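You operate a simulated robot arm through the tools that you are given. There is no shell and no other tool.

The job below is to be done with a simulated robot arm. You get a single attempt, and the scene is never put back.

## Task
Heap the measuring box from the pan, then strike it level.
Fine: the pan on the bench top, the orange scoop, the teal bar; scoop and bar go back, the box stays in its tray. Set down upright: teal bar.
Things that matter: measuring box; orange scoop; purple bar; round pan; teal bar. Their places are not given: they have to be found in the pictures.

Only the result counts: the job must be done as asked and must still hold three seconds after the hand-in. Knocking over, shifting, dropping, spilling or breaking anything else fails it.

## Robot
A 6-joint arm with a fingered hand, fixed in place. Base frame: the origin is at the foot of the arm, x ahead of it, y to its left, z up; the work surface is at about z = 803. Lengths are in mm, angles in degrees, forces in N, time in s.
With the tool pointing down near the work surface it reaches from about 180 to 900 mm from the base axis. Its first joint turns from -166.0 to 166.0 degrees. Payload 5 kg.
The TCP is the grasp point between the finger pads, 37 mm short of the fingertips. In the tool frame z runs along the fingers and y along their closing line. The gripper opens to 124 mm. The gripper's body begins 43 mm behind the TCP. The gripper is a hand of 3 fingers: y runs from the thumb to the fingers, the wrist lies at [-21, -125, -215] in the tool frame.
Orientation is that of the tool frame in the base frame, as a unit quaternion [w, x, y, z]. With the fingers straight down and the wrist toward the robot, the tool's x, y and z point along [0, 1, 0], [1, 0, 0] and [0, 0, -1] of the base frame.

## Interface
- The arm moves only by the tool send_rows. Its argument "targets" is a list of rows, each a list of 6 numbers: the turn, a rotation vector about the tool's x, y, z in units of 4 degrees (1.0 is 4 degrees), then the shift along the tool's x, y, z in units of 30 mm (1.0 is 30 mm). In form: [[wx, wy, wz, tx, ty, tz], ...]. A call has 1 to 20 rows; each row shifts and turns the commanded pose from where the row before left it, along the tool's axes as they then stand. A call with a number of a shift or a turn outside -1 to 1 is refused whole. Each row takes 0.2 s and may step no farther than 50 mm and 8.6 degrees from the row before; otherwise, the whole call is refused. A pose out of reach is approached as far as the arm can. The call stops where the force on the tool passes 40 N (or 10 N more than at its start, if that is more) or the arm is blocked; 0.2 s more then pass. In this call time passes only in rows, and 0.2 s behind the last. The reply holds the time, the measured pose of the TCP, the force on the tool along the base axes, the opening and the grip force, in the units named above and with some noise, with the torque about the TCP (base axes, N m) and any sound that the robot's microphone picked up.
- Cameras (640 x 400 px; columns grow to the right, rows downward): "scene" is fixed at [397.3, -500.9, 1460]; the picture's right is [0.90, -0.44, 0.00], its down [-0.29, -0.60, -0.74] and it looks along [0.32, 0.67, -0.67] (base axes); focal length 214 px, centre (320, 200). "wrist" rides on the gripper at [72, -104, -153] in the tool frame; the picture's right is [-0.83, 0.26, -0.49], its down [-0.51, -0.72, 0.47] and it looks along [-0.23, 0.64, 0.73] (tool axes); focal length 243 px, centre (320, 200).
- snapshot(camera): a new picture of that camera. The clock stands still meanwhile.
- finger_targets(index, middle, thumb_bend, thumb_turn): sets how far each is bent, from 0 (flat) to 1 (curled in); at 0.3 the hand is open as for a grip, at 0.7 the pads meet at the TCP. One left out holds its place. A second passes; each finger stops where it meets its share of the squeeze, and holds until it gets a number again. It is the only way to open and close the hand. It gives what a move gives, with no picture; readings hold the bend of each and the force on the fingers (four entries, about 0 where the hand has none), thumb and palm. thumb_turn goes from beside the hand (0) to across from the fingers (1), as for a grip.
- pixel_to_xyz(camera, pixels): for up to 12 pixels [column, row] of the newest picture of that camera ("zoom" is the newest enlarged one), the place [x, y, z] in the base frame of the surface seen there, good to about 3 mm. The clock stands still meanwhile.
- zoom(camera, box): a new picture of the part [left, top, right, bottom] of that camera's present view, enlarged. The clock stands still meanwhile.
- hand_in(): hands the job in; it is judged then, once.

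Open the gripper and draw the arm clear of the work before you hand the job in, unless the task says otherwise.

The tools are called after "Emit:" as name(argument=value, ...) on one line, values as JSON. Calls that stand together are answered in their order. send_rows: Moves the arm, as the interface text tells. Its arguments: {"type":"object","properties":{"targets":{"type":"array"}},"required":["targets"]} The other tools are called the same way: finger_targets (index, middle, thumb_bend, thumb_turn) moves the fingers one by one; snapshot (camera) takes a picture; pixel_to_xyz (camera, pixels) gives the place of the surface under pixels of a picture; zoom (camera, box) takes an enlarged picture of a part of a camera's view; hand_in () hands the job in.

At the start:

```text
t: 0.0
position: [741.5, -52.4, 1258.4]
tcp_rot: [-0.001, 0.707, 0.707, 0.0]
ft_force: [0.1, -0.3, -0.6]
wrist_torque: [-0.03, -0.01, -0.02]
width: 123.7
grasp_force: 0.1
shape: jaw
bend: [0.3, 0.3, 0.3, 0.98]
finger forces: [0.1, 0.0, 0.0, 0.1, 0.1, 0.1]
```

scene: 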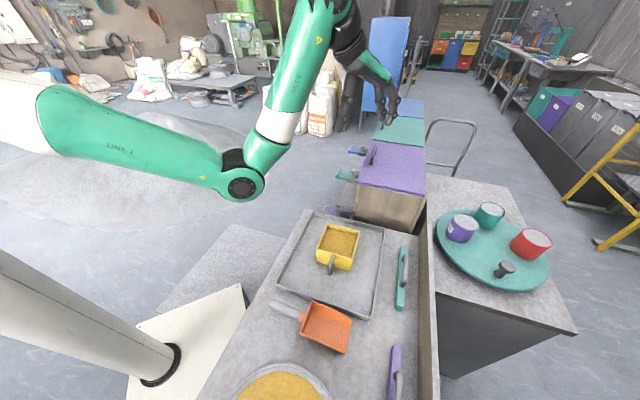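
wrist: 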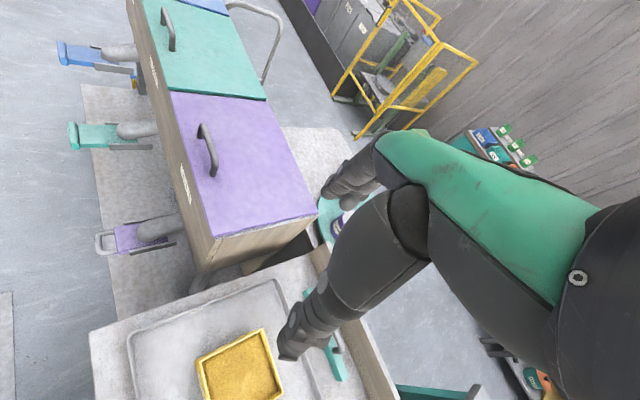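

The first pictures show the yellow measuring box in its tray near scene (338,245), the orange scoop near (325,328), the teal bar near (402,278), the purple bar near (395,373) and the pan near (280,385). I'll zoom in to look at each of them.

Emit:
zoom(camera="scene", box=[230, 200, 440, 400])

Emit:
zoom(camera="scene", box=[220, 290, 360, 400])

Emit:
zoom(camera="scene", box=[290, 210, 430, 320])

```text
2.00 times, centred on (335, 300) of scene
```

zoom: 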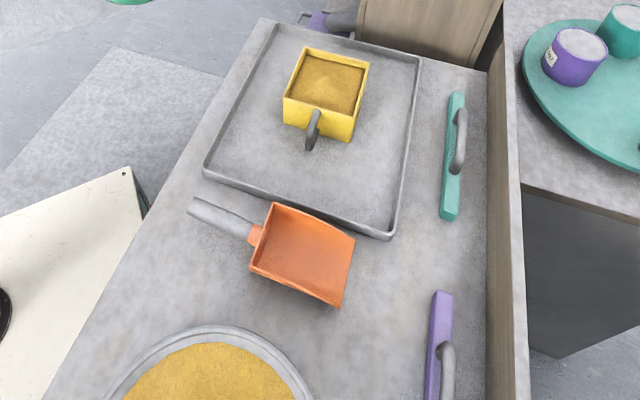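

```text
3.64 times, centred on (290, 345) of scene
```

zoom: 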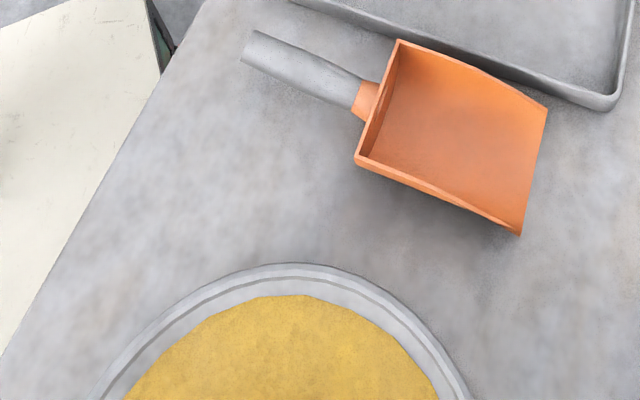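

```text
3.64 times, centred on (360, 265) of scene
```

zoom: 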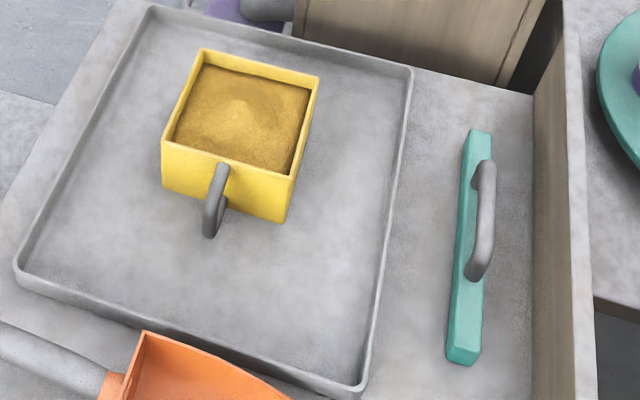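

The last zoom shows the box part-full, with the box's handle at the near side and the teal bar's handle on its right. Next I'll measure box corners, tray corners and bar points in the newest zoom, and scoop and pan points in the scene view.

Emit:
pixel_to_xyz(camera="zoom", pixels=[[202, 50], [318, 78], [164, 142], [292, 176], [240, 110], [210, 130], [212, 225], [224, 170], [285, 218], [148, 5], [410, 70], [360, 388]])

Emit:
pixel_to_xyz(camera="zoom", pixels=[[480, 132], [490, 165], [475, 270], [486, 220], [462, 355], [468, 220], [448, 345], [445, 363], [477, 362], [25, 275], [250, 280], [560, 250]])

Emit:
pixel_to_xyz(camera="scene", pixels=[[275, 300], [285, 307], [295, 312], [301, 315], [307, 302], [299, 334], [350, 320], [345, 352], [325, 328], [283, 363], [285, 380], [240, 398]])

Emit:
pixel_to_xyz(camera="scene", pixels=[[395, 348], [392, 372], [388, 396], [398, 375], [400, 390], [320, 390], [260, 390], [300, 396], [330, 395], [225, 395], [370, 395], [428, 300]])

```text
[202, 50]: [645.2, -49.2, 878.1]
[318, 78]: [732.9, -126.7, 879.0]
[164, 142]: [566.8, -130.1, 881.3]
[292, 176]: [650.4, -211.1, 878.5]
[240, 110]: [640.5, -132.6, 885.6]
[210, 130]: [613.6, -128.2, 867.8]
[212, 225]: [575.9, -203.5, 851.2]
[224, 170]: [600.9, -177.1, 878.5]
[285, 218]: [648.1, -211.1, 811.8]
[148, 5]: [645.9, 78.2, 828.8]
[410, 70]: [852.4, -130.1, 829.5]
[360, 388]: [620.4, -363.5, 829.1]
```

```text
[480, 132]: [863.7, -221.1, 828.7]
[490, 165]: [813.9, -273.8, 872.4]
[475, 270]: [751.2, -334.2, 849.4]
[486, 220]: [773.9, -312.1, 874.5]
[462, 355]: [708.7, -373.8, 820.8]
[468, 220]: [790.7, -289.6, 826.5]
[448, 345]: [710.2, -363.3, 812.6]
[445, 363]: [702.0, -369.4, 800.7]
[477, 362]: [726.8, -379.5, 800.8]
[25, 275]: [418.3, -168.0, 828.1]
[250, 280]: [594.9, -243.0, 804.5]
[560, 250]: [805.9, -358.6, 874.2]
```

```text
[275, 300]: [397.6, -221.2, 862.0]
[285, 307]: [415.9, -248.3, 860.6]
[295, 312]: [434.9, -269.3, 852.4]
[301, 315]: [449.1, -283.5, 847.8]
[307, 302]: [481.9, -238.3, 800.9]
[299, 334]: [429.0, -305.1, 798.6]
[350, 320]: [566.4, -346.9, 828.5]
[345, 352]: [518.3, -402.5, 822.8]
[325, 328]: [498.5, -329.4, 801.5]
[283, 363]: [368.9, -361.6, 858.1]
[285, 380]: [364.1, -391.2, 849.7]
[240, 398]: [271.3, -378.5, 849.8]
```

```text
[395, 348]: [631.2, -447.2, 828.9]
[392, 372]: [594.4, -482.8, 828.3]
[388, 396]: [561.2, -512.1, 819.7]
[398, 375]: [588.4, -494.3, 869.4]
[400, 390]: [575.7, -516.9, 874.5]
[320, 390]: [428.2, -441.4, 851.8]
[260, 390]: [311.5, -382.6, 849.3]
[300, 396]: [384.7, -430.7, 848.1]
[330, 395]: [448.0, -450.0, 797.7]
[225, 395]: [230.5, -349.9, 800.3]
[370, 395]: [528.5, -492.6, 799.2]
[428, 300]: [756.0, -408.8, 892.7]
```

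The readings put the box rim at z≈879 with corners around (645,-49) to (650,-211), the pan's rim at z≈858 near (369,-362), and the scoop handle from (398,-221,862) to (449,-283,848). The pan is partly out of the scene picture, so I'll move the hand back, high over the bench, to view the pan with the wrist camera.

Emit:
send_rows(targets=[[0, 0, 0, -0.662, -0.98, 0.24], [0, 0, 0, -0.662, -0.98, 0.24], [0, 0, 0, -0.662, -0.98, 0.24], [0, 0, 0, -0.662, -0.98, 0.24], [0, 0, 0, -0.662, -0.98, 0.24], [0, 0, 0, -0.662, -0.98, 0.24], [0, 0, 0, -0.662, -0.98, 0.24], [0, 0, 0, -0.662, -0.98, 0.24], [0, 0, 0, -0.662, -0.98, 0.24], [0, 0, 0, -0.662, -0.98, 0.24], [0, 0, 0, -0.662, -0.98, 0.24], [0, 0, 0, -0.662, -0.98, 0.24], [0, 0, 0, -0.662, -0.98, 0.24], [0, 0, 0, -0.662, -0.98, 0.24], [0, 0, 0, -0.662, -0.98, 0.24]])

```text
t: 3.2
position: [374.7, -356.3, 1056.7]
tcp_rot: [0.005, 0.707, 0.707, -0.002]
ft_force: [0.1, 0.1, -0.1]
wrist_torque: [0.0, 0.03, -0.03]
width: 123.6
grasp_force: 0.1
shape: jaw
bend: [0.3, 0.3, 0.3, 0.97]
finger forces: [0.1, 0.1, 0.0, 0.1, 0.0, 0.0]
out of reach, approached as far as the arm can: row 1, 2, 3, 4, 5, 6, 7, 8, 9, 10, 11, 12, 13, 14, 15
```

The arm reports the path was out of reach and it now stands at (375,-356,1057), still straight down. I'll take both pictures to see where things are.

Emit:
snapshot(camera="wrist")

Emit:
snapshot(camera="scene")

```text
taken
```

wrist: 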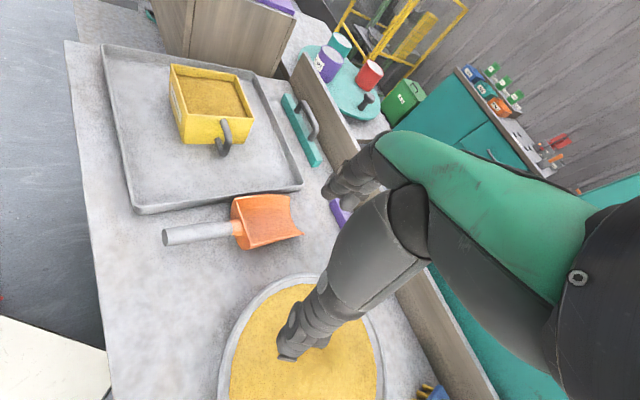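

```text
taken
```

scene: 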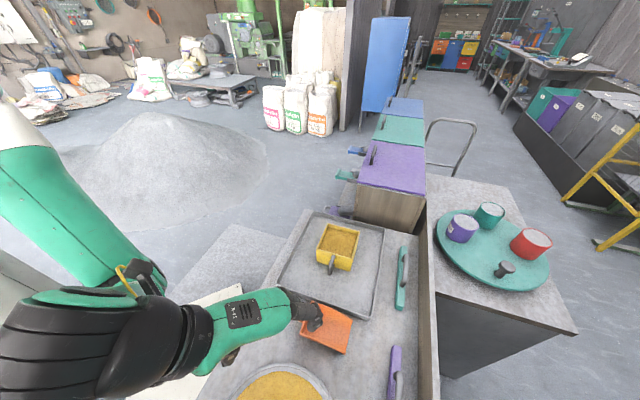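

The wrist picture shows the pan's near rim around (300,280), the full scoop at (230,225), tray, box and both bars. I'll measure scoop, pan and the box level in this view.

Emit:
pixel_to_xyz(camera="wrist", pixels=[[168, 237], [200, 232], [230, 228], [240, 226], [233, 200], [290, 197], [300, 234], [244, 248], [265, 235], [262, 210], [236, 228], [164, 231]])

Emit:
pixel_to_xyz(camera="wrist", pixels=[[300, 277], [250, 310], [225, 360], [222, 395], [378, 380], [370, 330], [260, 330], [300, 295], [330, 370], [270, 390], [240, 350], [350, 395]])

Emit:
zoom(camera="wrist", box=[150, 40, 350, 165])

Emit:
pixel_to_xyz(camera="zoom", pixels=[[65, 80], [328, 102], [110, 235], [333, 255], [200, 150], [120, 120], [280, 190], [130, 210], [240, 110], [300, 120], [250, 265], [225, 340]])

```text
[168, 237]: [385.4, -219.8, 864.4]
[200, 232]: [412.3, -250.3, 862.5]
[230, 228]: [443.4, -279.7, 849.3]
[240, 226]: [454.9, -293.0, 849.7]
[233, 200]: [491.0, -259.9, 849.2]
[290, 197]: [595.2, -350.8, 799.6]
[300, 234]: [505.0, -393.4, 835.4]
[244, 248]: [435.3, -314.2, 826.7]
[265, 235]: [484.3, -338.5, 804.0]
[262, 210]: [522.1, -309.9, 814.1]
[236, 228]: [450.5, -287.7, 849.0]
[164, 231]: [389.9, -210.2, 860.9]
```

```text
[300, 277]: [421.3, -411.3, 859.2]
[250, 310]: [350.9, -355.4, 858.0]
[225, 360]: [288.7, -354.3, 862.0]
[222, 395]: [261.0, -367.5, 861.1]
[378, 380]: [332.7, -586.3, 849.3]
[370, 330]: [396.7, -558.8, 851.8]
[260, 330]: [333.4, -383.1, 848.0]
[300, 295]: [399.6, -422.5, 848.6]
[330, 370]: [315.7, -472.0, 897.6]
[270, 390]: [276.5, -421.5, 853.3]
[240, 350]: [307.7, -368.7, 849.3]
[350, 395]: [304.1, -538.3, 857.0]
```

```text
3.20 times, centred on (250, 102) of wrist
```

zoom: 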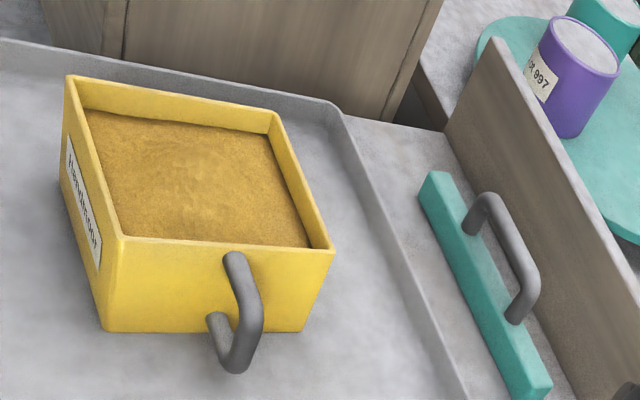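

```text
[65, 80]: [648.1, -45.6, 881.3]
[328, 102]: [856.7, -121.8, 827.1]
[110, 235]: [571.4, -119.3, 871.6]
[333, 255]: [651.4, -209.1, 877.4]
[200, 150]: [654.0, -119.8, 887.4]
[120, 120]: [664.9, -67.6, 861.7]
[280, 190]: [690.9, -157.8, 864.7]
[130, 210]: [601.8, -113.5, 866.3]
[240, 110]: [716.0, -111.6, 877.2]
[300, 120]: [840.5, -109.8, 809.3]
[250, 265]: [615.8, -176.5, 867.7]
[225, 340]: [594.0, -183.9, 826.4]
```

The wrist view gives the pan centre as about (321,-469) with radius 118 and sand at z≈849, and the scoop's axis at about -50° with its handle centre near (418,-248). Next I'll test a small downward row, to learn whether commands count from the commanded pose or the reached one.

Emit:
send_rows(targets=[[0, 0, 0, 0, 0, 0.5]])

Emit:
zoom(camera="wrist", box=[150, 180, 310, 280])

```text
t: 3.6
position: [375.3, -355.7, 1040.5]
tcp_rot: [0.003, 0.707, 0.707, -0.002]
ft_force: [0.6, 0.8, 0.2]
wrist_torque: [-0.02, -0.01, 0.0]
width: 123.8
grasp_force: 0.0
shape: jaw
bend: [0.3, 0.3, 0.3, 0.97]
finger forces: [0.1, 0.0, 0.0, 0.1, 0.0, 0.1]
```

```text
4.00 times, centred on (230, 230) of wrist
```

zoom: 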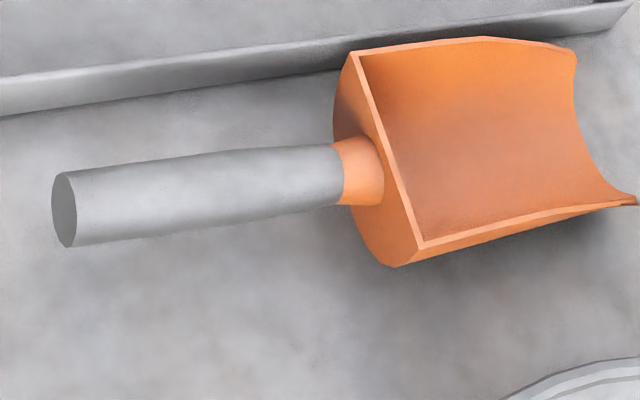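

The commanded pose now follows the reached pose, so moves are relative to (375,-356,1040). The zoom shows the scoop's round handle from (65,210) to (340,175) and its curved blade; I'll measure these more finely.

Emit:
pixel_to_xyz(camera="zoom", pixels=[[64, 210], [90, 175], [90, 205], [90, 238], [200, 160], [200, 188], [200, 218], [320, 150], [320, 175], [320, 200], [360, 170], [62, 180]])

Emit:
pixel_to_xyz(camera="zoom", pixels=[[356, 58], [484, 42], [574, 56], [422, 245], [530, 222], [630, 202], [390, 150], [480, 140], [560, 130], [600, 165], [340, 120], [380, 255]])

```text
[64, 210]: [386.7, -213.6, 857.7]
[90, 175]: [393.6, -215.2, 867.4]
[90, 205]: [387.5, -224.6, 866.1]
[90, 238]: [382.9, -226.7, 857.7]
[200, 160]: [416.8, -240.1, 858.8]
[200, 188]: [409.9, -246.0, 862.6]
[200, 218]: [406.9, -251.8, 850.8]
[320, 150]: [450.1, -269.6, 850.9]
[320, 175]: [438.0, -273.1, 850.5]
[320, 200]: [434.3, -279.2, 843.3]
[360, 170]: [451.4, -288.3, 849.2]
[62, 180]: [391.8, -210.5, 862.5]
```

```text
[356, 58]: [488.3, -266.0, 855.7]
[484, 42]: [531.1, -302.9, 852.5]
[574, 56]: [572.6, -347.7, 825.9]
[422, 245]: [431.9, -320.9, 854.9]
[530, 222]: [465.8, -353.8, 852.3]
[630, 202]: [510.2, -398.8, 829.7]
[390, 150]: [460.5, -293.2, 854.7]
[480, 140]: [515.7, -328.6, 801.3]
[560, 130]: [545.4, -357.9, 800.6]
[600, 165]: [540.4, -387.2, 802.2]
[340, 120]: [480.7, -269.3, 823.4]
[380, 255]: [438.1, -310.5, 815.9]
```

The scoop's axis comes out at about -46° in the base frame, handle about 25 mm thick and centred near (415,-245,847). I'll go above the handle and turn the hand so its closing line lies across the handle.

Emit:
send_rows(targets=[[0, 0, 0, 0.74, 0.267, 0.2], [0, 0, 0, 0.74, 0.267, 0.2], [0, 0, 0, 0.74, 0.267, 0.2], [0, 0, 0, 0.74, 0.267, 0.2], [0, 0, 0, 0.74, 0.267, 0.2], [0, 0, -0.99, 0, 0, 0], [0, 0, -0.99, 0, 0, 0], [0, 0, -0.99, 0, 0, 0], [0, 0, -0.99, 0, 0, 0], [0, 0, -0.99, 0, 0, 0], [0, 0, -0.99, 0, 0, 0], [0, 0, -0.99, 0, 0, 0], [0, 0, -0.99, 0, 0, 0], [0, 0, -0.99, 0, 0, 0], [0, 0, -0.99, 0, 0, 0], [0, 0, -0.99, 0, 0, 0]])

Emit:
snapshot(camera="scene")

Emit:
snapshot(camera="wrist")

```text
t: 7.0
position: [450.7, -232.8, 953.0]
tcp_rot: [0.004, 0.395, 0.919, -0.003]
ft_force: [-0.1, -0.1, -0.1]
wrist_torque: [-0.01, 0.0, 0.01]
width: 123.8
grasp_force: 0.1
shape: jaw
bend: [0.3, 0.3, 0.3, 0.97]
finger forces: [0.0, 0.1, 0.0, 0.0, 0.0, 0.0]
out of reach, approached as far as the arm can: row 11, 12, 13, 14, 15, 16
```

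```text
taken
```

scene: 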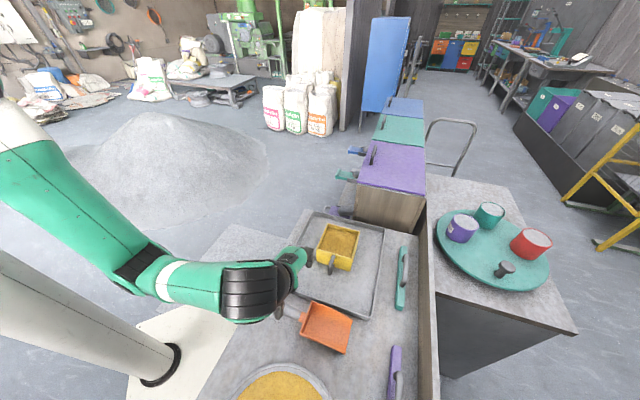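

```text
taken
```

wrist: 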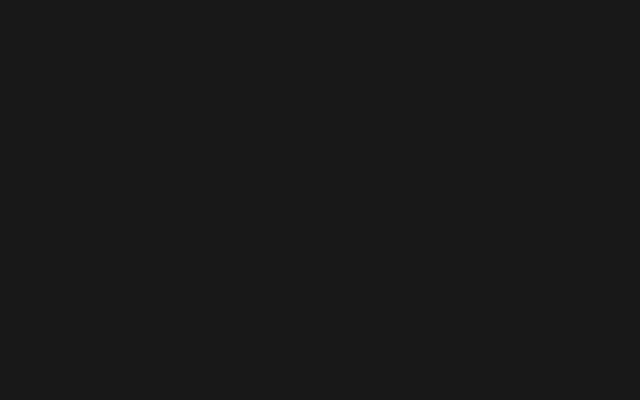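

The orientation is right, but the arm stopped at (451,-233,953), short of the place aimed for, and the wrist picture is black. I'll go lower toward (415,-245,905), where reach should be better, and watch the reply.

Emit:
send_rows(targets=[[0, 0, 0, 0.13, -0.285, 0.4], [0, 0, 0, 0.13, -0.285, 0.4], [0, 0, 0, 0.13, -0.285, 0.4], [0, 0, 0, 0.13, -0.285, 0.4]])

Emit:
snapshot(camera="scene")

Emit:
snapshot(camera="wrist")

```text
t: 8.0
position: [416.4, -245.4, 904.4]
tcp_rot: [0.002, 0.394, 0.919, -0.002]
ft_force: [-0.3, 0.7, -0.1]
wrist_torque: [-0.09, -0.01, -0.01]
width: 123.7
grasp_force: 0.1
shape: jaw
bend: [0.3, 0.3, 0.3, 0.97]
finger forces: [0.0, 0.0, 0.0, 0.0, 0.0, 0.0]
```

```text
taken
```

scene: 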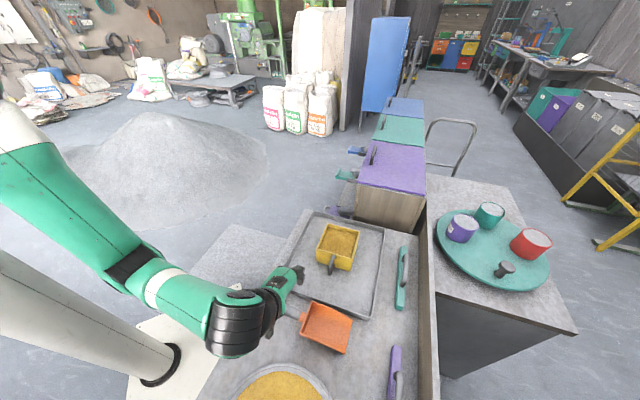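

```text
taken
```

wrist: 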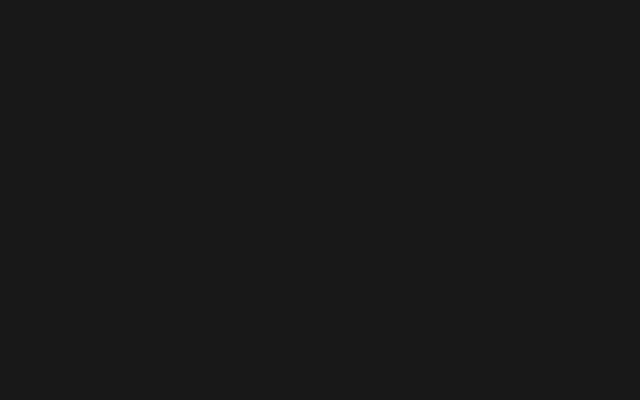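

The hand is now over the handle at (416,-245,904). The tray rim lies only about 55 mm from the handle axis on the finger side, so I'll narrow the fingers before going down.

Emit:
finger_targets(index=0.5, middle=0.5, thumb_bend=0.45, thumb_turn=1.0)

Emit:
zoom(camera="scene", box=[230, 250, 360, 350])

```text
t: 9.0
position: [415.6, -245.1, 904.6]
tcp_rot: [0.002, 0.394, 0.919, -0.002]
ft_force: [0.9, 0.2, 0.7]
wrist_torque: [-0.02, 0.0, -0.01]
width: 75.9
grasp_force: 0.0
shape: fingers
bend: [0.5, 0.5, 0.45, 0.99]
finger forces: [0.0, 0.0, 0.1, 0.1, 0.0, 0.1]
```

```text
4.00 times, centred on (295, 300) of scene
```

zoom: 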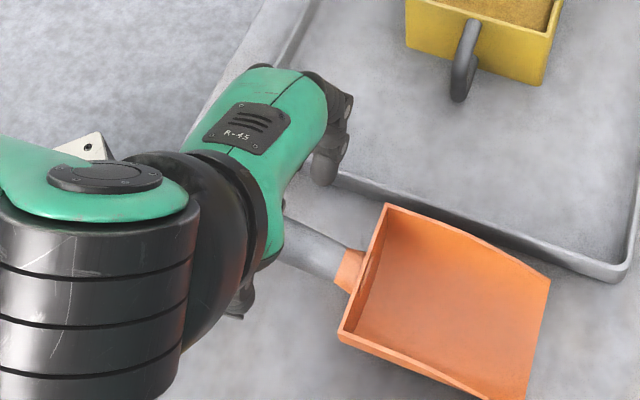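

The narrowed hand shows the fingers at zoom (325,165) and the thumb at (238,300). I'll measure these points to see how close they would come to the tray rim.

Emit:
pixel_to_xyz(camera="zoom", pixels=[[325, 178], [320, 150], [345, 120], [340, 95], [238, 300], [240, 312], [332, 200], [345, 180], [400, 200], [300, 240], [345, 255], [250, 200]])

```text
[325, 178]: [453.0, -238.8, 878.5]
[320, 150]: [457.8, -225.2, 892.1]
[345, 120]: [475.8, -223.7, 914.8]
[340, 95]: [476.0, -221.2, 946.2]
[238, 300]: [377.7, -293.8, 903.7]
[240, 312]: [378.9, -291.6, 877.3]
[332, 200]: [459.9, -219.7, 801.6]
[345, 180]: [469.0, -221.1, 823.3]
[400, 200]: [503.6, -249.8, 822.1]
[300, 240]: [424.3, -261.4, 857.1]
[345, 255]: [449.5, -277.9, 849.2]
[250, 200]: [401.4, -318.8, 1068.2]
```

The fingertips' outer side lies about 41 mm from the TCP line and the tray rim about 55 mm, so there is clearance. I'll lower the hand to about z=853 with the handle between fingers and thumb.

Emit:
send_rows(targets=[[0, 0, 0, 0, 0, 0.43], [0, 0, 0, 0, 0, 0.43], [0, 0, 0, 0, 0, 0.43], [0, 0, 0, 0, 0, 0.43]])

Emit:
zoom(camera="scene", box=[230, 250, 360, 350])

```text
t: 10.0
position: [414.9, -248.0, 853.7]
tcp_rot: [0.003, 0.395, 0.919, -0.003]
ft_force: [-0.8, -1.9, 1.7]
wrist_torque: [0.1, -0.08, 0.01]
width: 75.5
grasp_force: 1.5
shape: fingers
bend: [0.5, 0.5, 0.45, 0.99]
finger forces: [0.0, 2.6, 0.0, 0.0, 0.0, 0.0]
```

```text
4.00 times, centred on (295, 300) of scene
```

zoom: 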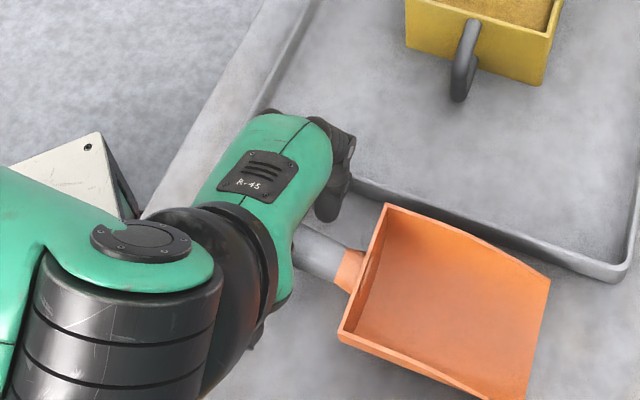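

The middle finger reads 2.6 N and the tool is pushed slightly away from the tray, so that finger is probably brushing the tray rim. I'll curl the two fingers in a bit to free it.

Emit:
finger_targets(index=0.55, middle=0.56)

Emit:
zoom(camera="scene", box=[250, 250, 400, 350])

```text
t: 11.0
position: [414.5, -247.1, 853.6]
tcp_rot: [0.001, 0.394, 0.919, -0.002]
ft_force: [0.3, 0.4, 0.1]
wrist_torque: [-0.01, -0.02, -0.01]
width: 67.9
grasp_force: 0.2
shape: fingers
bend: [0.55, 0.56, 0.45, 0.99]
finger forces: [0.0, 0.0, 0.0, 0.0, 0.0, 0.0]
```

```text
4.00 times, centred on (325, 300) of scene
```

zoom: 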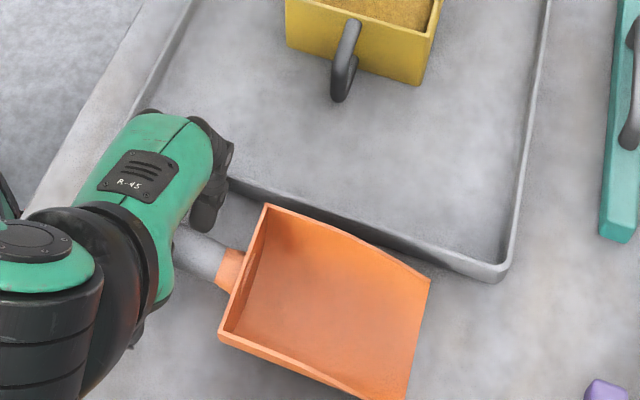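

The finger is free now (all forces zero) and the tray corner is still at the same place. I'll close fingers and thumb on the handle.

Emit:
finger_targets(index=0.85, middle=0.85, thumb_bend=0.85)

Emit:
zoom(camera="scene", box=[250, 250, 400, 350])

Emit:
pixel_to_xyz(camera="zoom", pixels=[[500, 272], [248, 196], [266, 206], [219, 334], [430, 280], [404, 398], [190, 238], [230, 270], [335, 340]])

```text
t: 12.0
position: [415.3, -246.9, 853.1]
tcp_rot: [0.001, 0.394, 0.919, -0.003]
ft_force: [0.1, -0.2, -1.2]
wrist_torque: [0.05, 0.02, -0.04]
width: 2.7
grasp_force: 0.1
shape: fingers
bend: [0.84, 0.84, 0.77, 1.0]
finger forces: [0.0, 0.0, 0.0, 0.0, 0.0, 0.0]
```

```text
4.00 times, centred on (325, 300) of scene
```

zoom: 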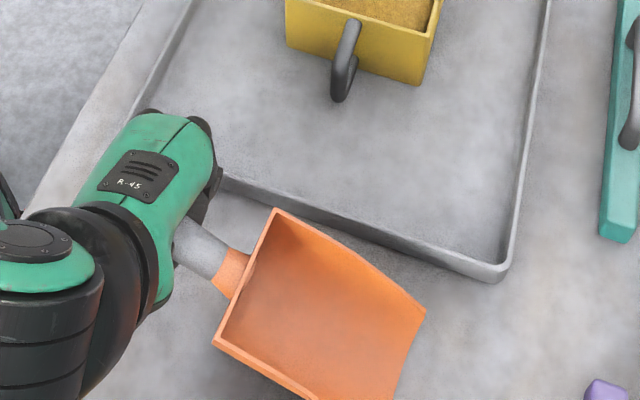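

```text
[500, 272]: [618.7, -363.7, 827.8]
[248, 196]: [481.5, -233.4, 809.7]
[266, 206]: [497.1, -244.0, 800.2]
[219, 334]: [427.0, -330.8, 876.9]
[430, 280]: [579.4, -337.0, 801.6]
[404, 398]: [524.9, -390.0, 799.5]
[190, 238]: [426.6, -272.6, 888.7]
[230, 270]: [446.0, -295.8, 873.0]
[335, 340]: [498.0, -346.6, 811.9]
```

The hand closed to 2.7 mm with no squeeze, and the handle has ridden up toward the palm (its top is now near z=888), so it sits above the curled fingers. I'll curl further so the fingers press the handle firmly against the palm.

Emit:
finger_targets(index=1.0, middle=1.0)

Emit:
zoom(camera="scene", box=[250, 250, 400, 350])

```text
t: 13.0
position: [415.9, -246.9, 854.0]
tcp_rot: [0.001, 0.394, 0.919, -0.002]
ft_force: [-1.0, -0.1, -0.2]
wrist_torque: [0.07, 0.18, -0.18]
width: 39.8
grasp_force: 13.8
shape: fingers
bend: [1.0, 0.97, 0.83, 1.0]
finger forces: [3.0, 12.5, 0.0, 0.0, 0.0, 12.4]
```

```text
4.00 times, centred on (325, 300) of scene
```

zoom: 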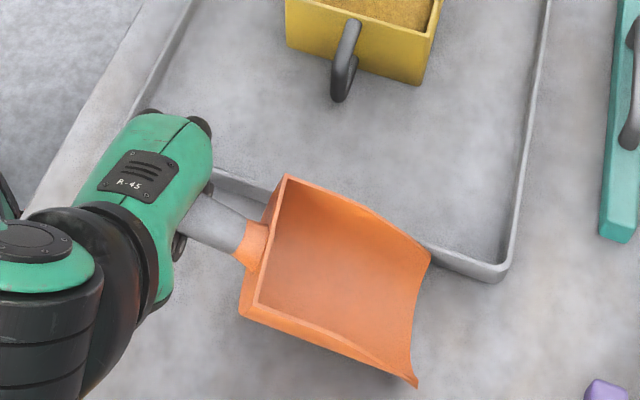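

The grip is now firm: middle finger 12.5 N, index 3.0 N and palm 12.4 N. I'll bring the thumb in as well to add to the hold, then check the scoop's place.

Emit:
finger_targets(thumb_bend=1.0)

Emit:
zoom(camera="scene", box=[250, 250, 400, 350])

Emit:
pixel_to_xyz(camera="zoom", pixels=[[286, 178], [362, 208], [428, 264], [240, 312], [340, 345], [414, 384], [210, 222], [250, 245], [340, 280], [400, 320], [180, 246], [262, 240]])

```text
t: 14.0
position: [415.5, -248.0, 853.4]
tcp_rot: [0.002, 0.394, 0.919, -0.002]
ft_force: [-0.5, -1.4, 0.2]
wrist_torque: [0.09, 0.14, -0.27]
width: 34.0
grasp_force: 20.9
shape: fingers
bend: [1.0, 0.97, 0.91, 1.0]
finger forces: [9.4, 13.3, 0.1, 0.1, 0.1, 19.1]
```

```text
4.00 times, centred on (325, 300) of scene
```

zoom: 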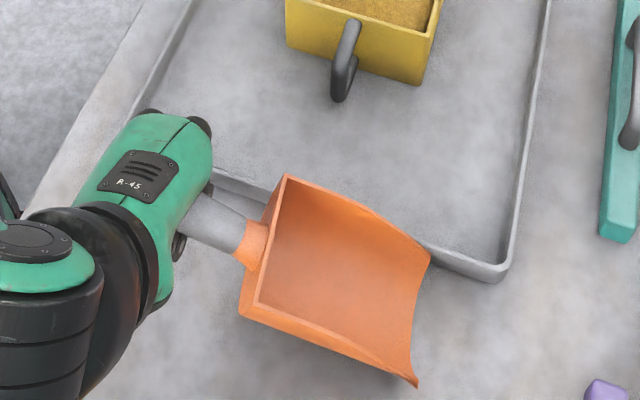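

```text
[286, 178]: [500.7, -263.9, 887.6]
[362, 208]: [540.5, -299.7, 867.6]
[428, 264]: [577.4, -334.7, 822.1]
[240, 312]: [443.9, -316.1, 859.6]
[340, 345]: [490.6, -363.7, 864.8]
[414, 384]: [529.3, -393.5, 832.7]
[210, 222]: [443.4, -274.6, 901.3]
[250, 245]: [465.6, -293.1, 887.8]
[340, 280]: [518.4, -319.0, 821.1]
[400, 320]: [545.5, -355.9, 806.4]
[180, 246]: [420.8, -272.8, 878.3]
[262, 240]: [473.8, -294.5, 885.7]
```

The grip is solid (20.9 N, palm 19 N) and the scoop now sits nose-down about 18° and turned a few degrees in the hand. I'll lift it 50 mm, drawing slightly away from the tray, and look again.

Emit:
send_rows(targets=[[0, 0, 0, 0, -0.1, -0.4], [0, 0, 0, 0, -0.1, -0.45], [0, 0, 0, 0, -0.1, -0.45], [0, 0, 0, 0, -0.1, -0.45]])

Emit:
zoom(camera="scene", box=[250, 250, 400, 350])

Emit:
snapshot(camera="wrist")

```text
t: 15.0
position: [407.5, -254.1, 907.0]
tcp_rot: [0.001, 0.394, 0.919, -0.003]
ft_force: [-0.3, 0.5, -1.3]
wrist_torque: [0.09, 0.19, 0.02]
width: 33.9
grasp_force: 18.4
shape: fingers
bend: [1.0, 0.98, 0.91, 1.0]
finger forces: [7.7, 11.8, 0.1, 0.1, 0.0, 17.0]
```

```text
4.00 times, centred on (325, 300) of scene
```

zoom: 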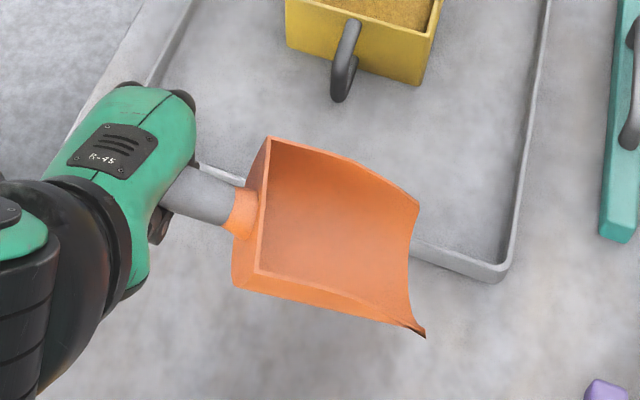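

```text
taken
```

wrist: 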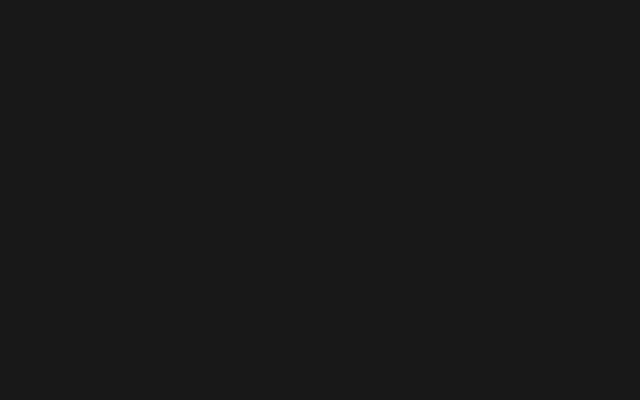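

The scoop is lifted and held (18 N), with its blade clear of the bench. I'll measure its corners to fix how it sits in the hand.

Emit:
pixel_to_xyz(camera="zoom", pixels=[[268, 139], [350, 162], [417, 205], [258, 270], [340, 298], [424, 334], [260, 205], [240, 210], [200, 195], [330, 230], [395, 260], [300, 200]])

```text
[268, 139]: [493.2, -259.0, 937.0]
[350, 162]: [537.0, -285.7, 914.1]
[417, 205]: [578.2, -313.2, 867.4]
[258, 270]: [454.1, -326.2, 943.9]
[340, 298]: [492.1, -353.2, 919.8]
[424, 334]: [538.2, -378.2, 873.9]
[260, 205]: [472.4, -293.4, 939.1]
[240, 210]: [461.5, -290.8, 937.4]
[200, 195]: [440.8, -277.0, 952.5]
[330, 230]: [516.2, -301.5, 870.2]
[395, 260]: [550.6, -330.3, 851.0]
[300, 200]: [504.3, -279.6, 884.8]
```

Corner readings show the scoop floor pitched about 22° nose-down and headed about 14° to the left of the tool's -x axis, which gives a useful pour range. I'll swing the hand around to face the pan while rising about 60 mm, keeping the tip clear of the rim at z=860.

Emit:
send_rows(targets=[[0, 0, 0.967, 0, 0, -0.11], [0, 0, 0.967, 0, 0, -0.11], [0, 0, 0.967, 0, 0, -0.11], [0, 0, 0.967, 0, 0, -0.11], [0, 0, 0.967, 0, 0, -0.11], [0, 0, 0.967, 0, 0, -0.11], [0, 0, 0.967, 0, 0, -0.11], [0, 0, 0.967, 0, 0, -0.11], [0, 0, 0.967, 0, 0, -0.11], [0, 0, 0.967, 0, 0, -0.11], [0, 0, 0.967, 0, 0, -0.11], [0, 0, 0.967, 0, 0, -0.11], [0, 0, 0.967, 0, 0, -0.11]])

Emit:
snapshot(camera="scene")

Emit:
snapshot(camera="wrist")

```text
t: 17.8
position: [406.6, -254.6, 948.8]
tcp_rot: [0.004, 0.747, 0.664, -0.002]
ft_force: [1.0, -0.2, -2.3]
wrist_torque: [0.15, 0.03, 0.03]
width: 33.6
grasp_force: 17.4
shape: fingers
bend: [1.0, 0.98, 0.91, 1.0]
finger forces: [7.3, 12.3, 0.0, 0.0, 0.0, 15.4]
```

```text
taken
```

scene: 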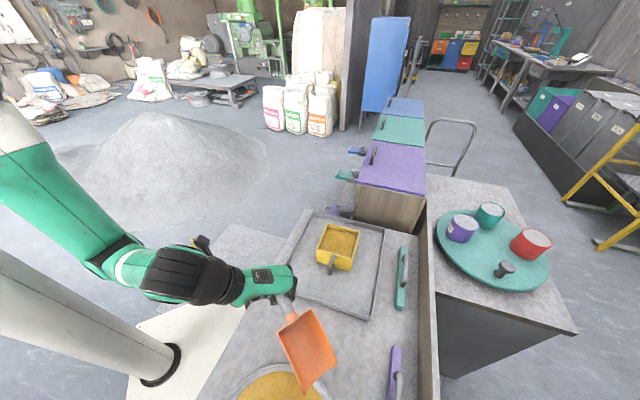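

```text
taken
```

wrist: 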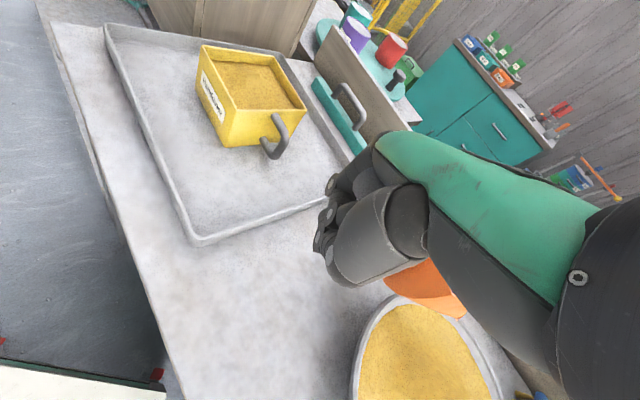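

All went freely and the scoop now points toward the pan; the wrist picture also works again and shows the pan near (420,350). I'll measure the scoop and pan in both views.

Emit:
zoom(camera="scene", box=[230, 270, 390, 400])

Emit:
pixel_to_xyz(camera="wrist", pixels=[[365, 330], [355, 370], [352, 395], [450, 320], [485, 355], [500, 395], [410, 310], [375, 340], [420, 360], [390, 390], [460, 350], [380, 305]])

Emit:
pixel_to_xyz(camera="scene", pixels=[[281, 331], [317, 312], [335, 357], [303, 392], [297, 318], [290, 312], [308, 345], [318, 368]])

```text
3.08 times, centred on (310, 335) of scene
```

zoom: 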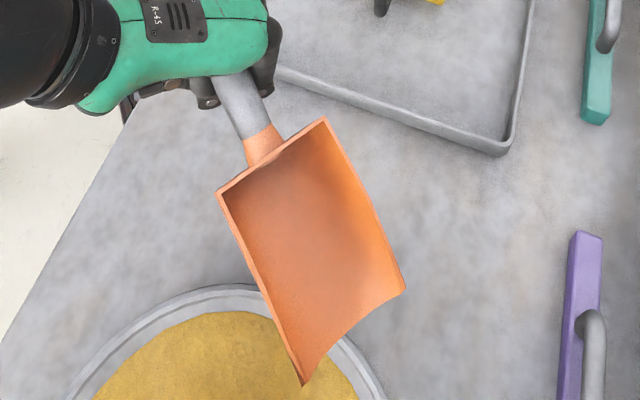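

```text
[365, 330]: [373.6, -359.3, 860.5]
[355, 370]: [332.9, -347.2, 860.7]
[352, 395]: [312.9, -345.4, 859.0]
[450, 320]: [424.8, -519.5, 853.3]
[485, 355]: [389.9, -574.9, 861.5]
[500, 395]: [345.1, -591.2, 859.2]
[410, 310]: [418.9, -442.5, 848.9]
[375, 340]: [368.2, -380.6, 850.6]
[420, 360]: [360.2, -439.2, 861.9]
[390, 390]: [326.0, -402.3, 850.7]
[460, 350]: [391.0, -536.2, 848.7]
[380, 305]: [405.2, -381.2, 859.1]
```

```text
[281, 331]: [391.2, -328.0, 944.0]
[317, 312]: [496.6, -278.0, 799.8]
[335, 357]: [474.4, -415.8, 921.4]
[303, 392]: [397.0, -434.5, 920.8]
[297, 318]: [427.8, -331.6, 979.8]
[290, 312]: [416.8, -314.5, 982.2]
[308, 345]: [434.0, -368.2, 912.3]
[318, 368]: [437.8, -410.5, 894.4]
```

The pan centre is about (330,-469), inner radius about 110, with the sand mounded to z≈862 in the middle. I'll measure the scoop's corners in the newest zoom.

Emit:
pixel_to_xyz(camera="zoom", pixels=[[220, 194], [325, 122], [404, 288], [303, 382], [340, 335], [355, 310], [310, 250], [265, 150], [240, 110], [250, 280], [370, 200], [322, 360]])

```text
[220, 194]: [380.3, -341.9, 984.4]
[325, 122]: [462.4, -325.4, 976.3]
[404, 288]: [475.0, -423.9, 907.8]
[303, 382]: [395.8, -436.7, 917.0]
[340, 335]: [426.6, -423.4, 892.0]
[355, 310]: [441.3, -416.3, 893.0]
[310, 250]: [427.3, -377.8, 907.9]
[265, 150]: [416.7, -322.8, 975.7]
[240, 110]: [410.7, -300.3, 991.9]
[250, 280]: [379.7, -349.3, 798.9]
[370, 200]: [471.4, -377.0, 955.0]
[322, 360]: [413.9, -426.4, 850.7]
```

The scoop hasn't slipped since lifting (pitch still 35° along its rim), so the grip holds. Next I'll yaw 24° more, rise to about z=989, back off to a start point behind the pan, and tip the nose down 18° for the dig.

Emit:
send_rows(targets=[[0, 0, 1, 0, 0, -0.22], [0, 0, 1, 0, 0, -0.22], [0, 0, 1, 0, 0, -0.22], [0, 0, 1, 0, 0, -0.22], [0, 0, 1, 0, 0, -0.22], [0, 0, 1, 0, 0, -0.22], [0, 0, 0, 0.54, -0.64, 0], [0.23, 0.87, 0, 0, 0, 0], [0.23, 0.87, 0, 0, 0, 0], [0.23, 0.87, 0, 0, 0, 0], [0.23, 0.87, 0, 0, 0, 0], [0.23, 0.87, 0, 0, 0, 0]])

Emit:
snapshot(camera="scene")

Emit:
snapshot(camera="wrist")

```text
t: 20.4
position: [398.5, -232.0, 988.4]
tcp_rot: [-0.107, 0.859, 0.489, 0.111]
ft_force: [0.3, 0.7, -1.2]
wrist_torque: [0.16, -0.04, 0.04]
width: 33.7
grasp_force: 16.3
shape: fingers
bend: [1.0, 0.98, 0.91, 1.0]
finger forces: [6.8, 12.8, 0.0, 0.1, 0.0, 13.4]
```

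```text
taken
```

scene: 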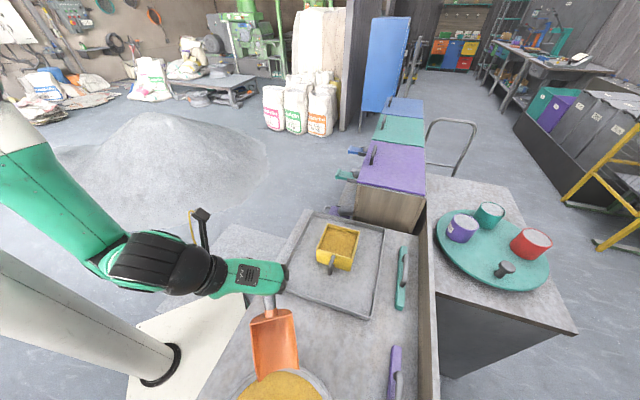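

```text
taken
```

wrist: 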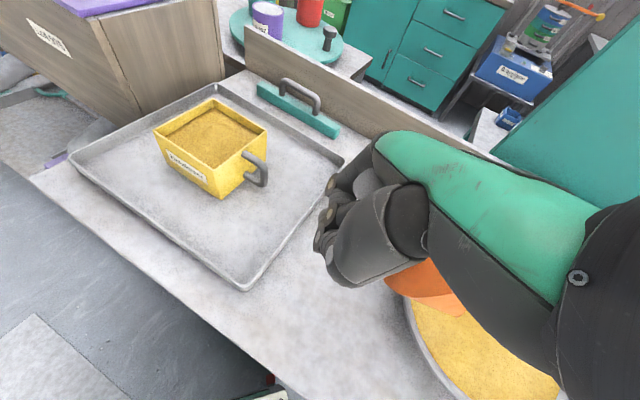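

The pose was reached exactly at (398,-232,988) with the nose tipped down over the pan's near rim. I'll zoom to check the tip's place against the rim before digging.

Emit:
zoom(camera="scene", box=[220, 280, 360, 400])

Emit:
pixel_to_xyz(camera="zoom", pixels=[[135, 130], [243, 100], [255, 290], [255, 270], [170, 330], [200, 305], [215, 310], [210, 200], [340, 340], [180, 290]])

```text
3.33 times, centred on (290, 340) of scene
```

zoom: 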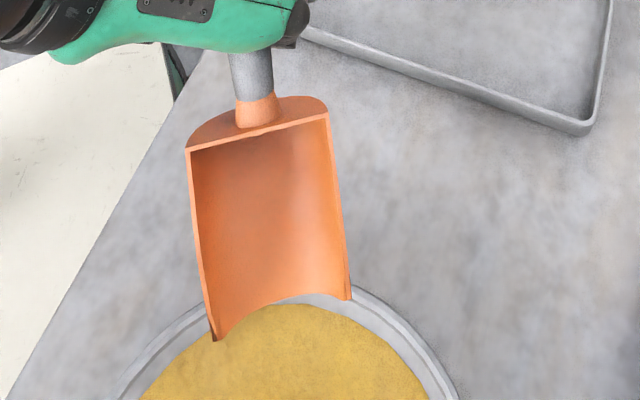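

```text
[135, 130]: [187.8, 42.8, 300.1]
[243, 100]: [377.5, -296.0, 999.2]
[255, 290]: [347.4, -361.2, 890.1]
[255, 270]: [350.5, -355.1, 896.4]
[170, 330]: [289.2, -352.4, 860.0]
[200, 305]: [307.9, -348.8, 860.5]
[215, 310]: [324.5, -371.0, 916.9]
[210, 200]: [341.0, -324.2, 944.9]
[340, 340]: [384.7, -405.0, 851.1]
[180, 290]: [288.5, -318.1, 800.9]
```

The blade's front edge hangs just over the near rim. I'll measure its four corners to know the exact tip position.

Emit:
pixel_to_xyz(camera="zoom", pixels=[[190, 153], [326, 118], [347, 295], [213, 334], [275, 296], [245, 302], [310, 288], [262, 220]])

```text
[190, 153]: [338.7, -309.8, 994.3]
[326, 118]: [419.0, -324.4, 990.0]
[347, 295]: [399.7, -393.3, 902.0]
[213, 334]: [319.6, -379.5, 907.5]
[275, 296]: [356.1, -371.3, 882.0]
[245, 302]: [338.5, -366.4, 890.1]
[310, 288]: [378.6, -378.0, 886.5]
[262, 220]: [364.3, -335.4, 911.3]
```

The tip is at (356,-371,882), just as planned. I'll now drive the blade in behind the near rim, then push forward through the sand while easing the nose up.

Emit:
send_rows(targets=[[0, 0, 0, -0.603, 0.16, 0.477], [0, 0, 0, -0.603, 0.16, 0.477], [0, 0, 0, -0.603, 0.16, 0.477], [-0.192, -0.725, 0, -0.271, 0.072, 0.193], [-0.192, -0.725, 0, -0.274, 0.073, 0.22], [-0.192, -0.725, 0, -0.28, 0.074, 0.233], [-0.192, -0.725, 0, -0.283, 0.075, 0.253], [-0.192, -0.725, 0, -0.28, 0.074, 0.28], [-0.192, -0.725, 0, -0.29, 0.077, 0.297]])

Emit:
zoom(camera="scene", box=[220, 280, 360, 400])

Emit:
snapshot(camera="wrist")

```text
t: 22.4
position: [375.2, -311.6, 879.1]
tcp_rot: [0.004, 0.869, 0.495, -0.002]
ft_force: [-0.1, 2.1, 3.1]
wrist_torque: [-0.16, -0.22, 0.07]
width: 33.7
grasp_force: 13.5
shape: fingers
bend: [1.0, 0.99, 0.92, 1.0]
finger forces: [5.9, 11.7, 0.0, 0.1, 0.0, 9.2]
```

```text
3.33 times, centred on (290, 340) of scene
```

zoom: 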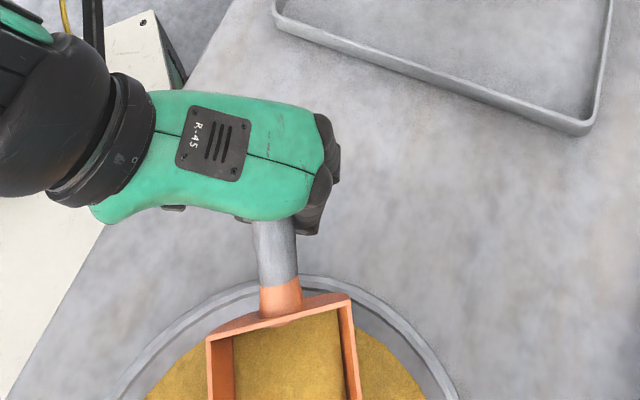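

```text
taken
```

wrist: 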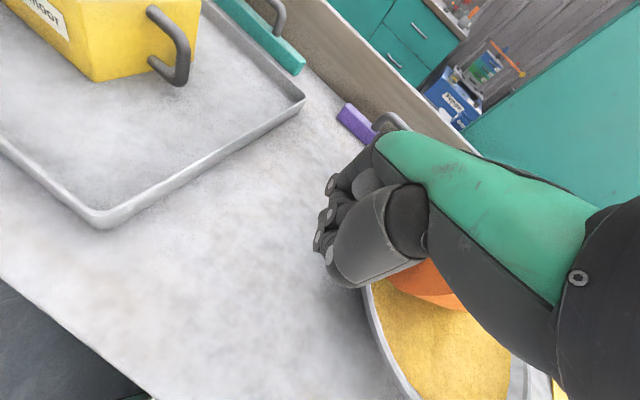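

The sand fills the scoop back to its rear wall with only about 3 N of force. Now I'll curl the nose up through the sand and lift.

Emit:
send_rows(targets=[[-0.24, -0.907, 0, 0.013, -0.003, 0.283], [-0.24, -0.907, 0, 0.022, -0.006, 0.239], [-0.24, -0.907, 0, 0.022, -0.006, 0.195], [-0.24, -0.907, 0, 0.009, -0.002, 0.114], [-0.24, -0.907, 0, -0.014, 0.004, 0.038], [-0.24, -0.907, 0, -0.025, 0.007, -0.026], [-0.24, -0.907, 0, -0.074, 0.02, -0.08], [-0.24, -0.907, 0, -0.158, 0.042, -0.183]])

Emit:
zoom(camera="scene", box=[220, 280, 360, 400])

Emit:
snapshot(camera="scene")

```text
t: 24.2
position: [373.0, -316.3, 863.5]
tcp_rot: [0.185, 0.838, 0.478, -0.187]
ft_force: [0.2, 0.0, -2.9]
wrist_torque: [0.32, -0.1, 0.0]
width: 33.8
grasp_force: 14.3
shape: fingers
bend: [1.0, 0.99, 0.92, 1.0]
finger forces: [4.9, 14.0, 0.0, 0.1, 0.0, 10.6]
```

```text
3.33 times, centred on (290, 340) of scene
```

zoom: 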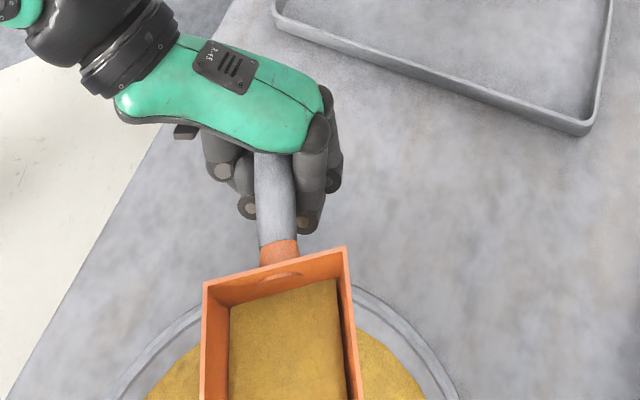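

```text
taken
```

scene: 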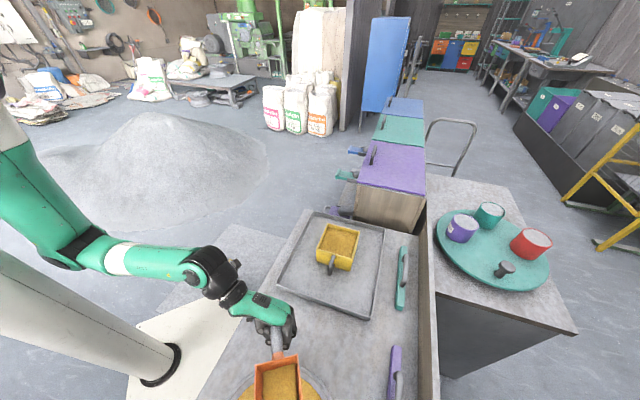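

The scoop is loaded (about 1.7 N more than empty) and the sand lies well inside it. I'll measure the scoop's rim and sand to check it's not tilted toward spilling.

Emit:
pixel_to_xyz(camera="zoom", pixels=[[205, 285], [343, 249], [203, 360], [355, 330], [240, 320], [320, 300], [270, 360], [280, 390], [330, 380], [245, 390], [268, 180], [275, 230]])

Emit:
pixel_to_xyz(camera="scene", pixels=[[255, 366], [297, 355], [275, 390], [265, 395], [300, 396], [255, 396], [325, 395], [245, 392]])

```text
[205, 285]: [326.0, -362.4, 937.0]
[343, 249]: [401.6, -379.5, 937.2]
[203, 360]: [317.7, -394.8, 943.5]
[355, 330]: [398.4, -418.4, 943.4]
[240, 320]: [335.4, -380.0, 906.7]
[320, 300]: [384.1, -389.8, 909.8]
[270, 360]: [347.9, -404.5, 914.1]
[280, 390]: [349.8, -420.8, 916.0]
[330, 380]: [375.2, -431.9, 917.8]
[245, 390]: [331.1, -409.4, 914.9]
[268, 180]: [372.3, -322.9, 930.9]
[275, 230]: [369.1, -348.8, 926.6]
```

```text
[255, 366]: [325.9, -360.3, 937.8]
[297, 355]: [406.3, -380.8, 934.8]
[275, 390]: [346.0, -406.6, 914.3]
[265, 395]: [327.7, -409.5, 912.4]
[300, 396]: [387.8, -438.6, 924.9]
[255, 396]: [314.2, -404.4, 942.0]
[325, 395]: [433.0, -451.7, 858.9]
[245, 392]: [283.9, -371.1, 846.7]
```

The rim and sand slope about 10° nose-up, so the load is safe. I'll lift 60 mm straight up, and measure the purple-lidded cabinet near the box so I can plan a clear path.

Emit:
send_rows(targets=[[0, 0, 0, -0.25, 0.066, -0.43], [0, 0, 0, -0.25, 0.066, -0.43], [0, 0, 0, -0.25, 0.066, -0.43], [0, 0, 0, -0.25, 0.066, -0.43]])

Emit:
snapshot(camera="scene")

Emit:
pixel_to_xyz(camera="scene", pixels=[[357, 187], [425, 193], [425, 150], [376, 143], [353, 215], [412, 220], [340, 213], [330, 215], [431, 220], [355, 178], [388, 228], [313, 212]])

Emit:
zoom(camera="scene", box=[220, 280, 360, 400])

```text
t: 25.2
position: [374.3, -317.4, 924.4]
tcp_rot: [0.185, 0.838, 0.478, -0.186]
ft_force: [-0.5, -0.2, -3.4]
wrist_torque: [0.27, -0.06, -0.02]
width: 33.6
grasp_force: 15.1
shape: fingers
bend: [1.0, 0.99, 0.92, 1.0]
finger forces: [4.7, 14.8, 0.1, 0.1, 0.0, 10.7]
```

```text
taken
```

scene: 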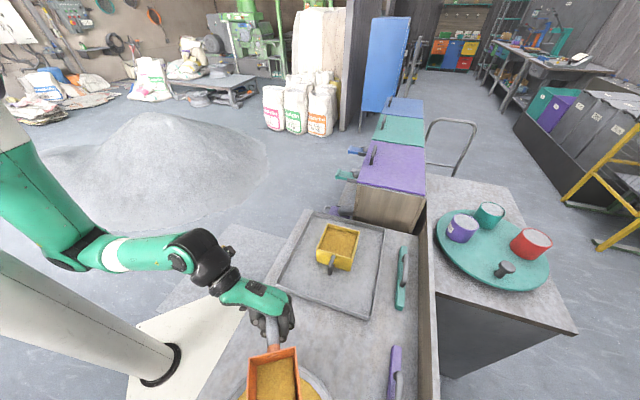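

```text
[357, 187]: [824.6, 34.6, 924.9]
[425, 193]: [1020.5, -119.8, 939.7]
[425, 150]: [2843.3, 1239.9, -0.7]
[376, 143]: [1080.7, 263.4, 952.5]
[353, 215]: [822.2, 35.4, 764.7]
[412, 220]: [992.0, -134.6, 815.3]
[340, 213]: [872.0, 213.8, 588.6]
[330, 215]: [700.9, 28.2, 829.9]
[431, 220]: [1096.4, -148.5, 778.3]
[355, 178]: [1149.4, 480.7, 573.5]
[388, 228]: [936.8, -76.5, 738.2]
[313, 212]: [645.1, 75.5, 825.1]
```

```text
3.33 times, centred on (290, 340) of scene
```

zoom: 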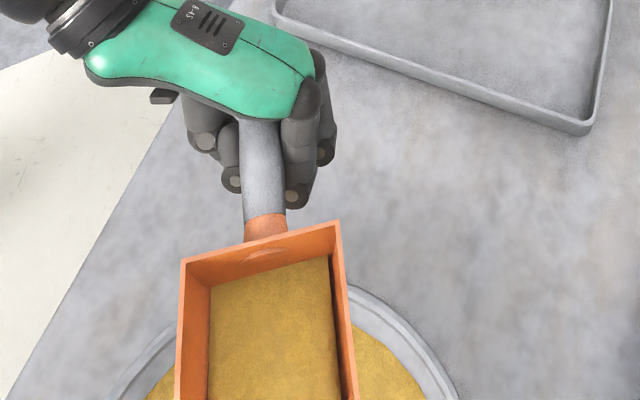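

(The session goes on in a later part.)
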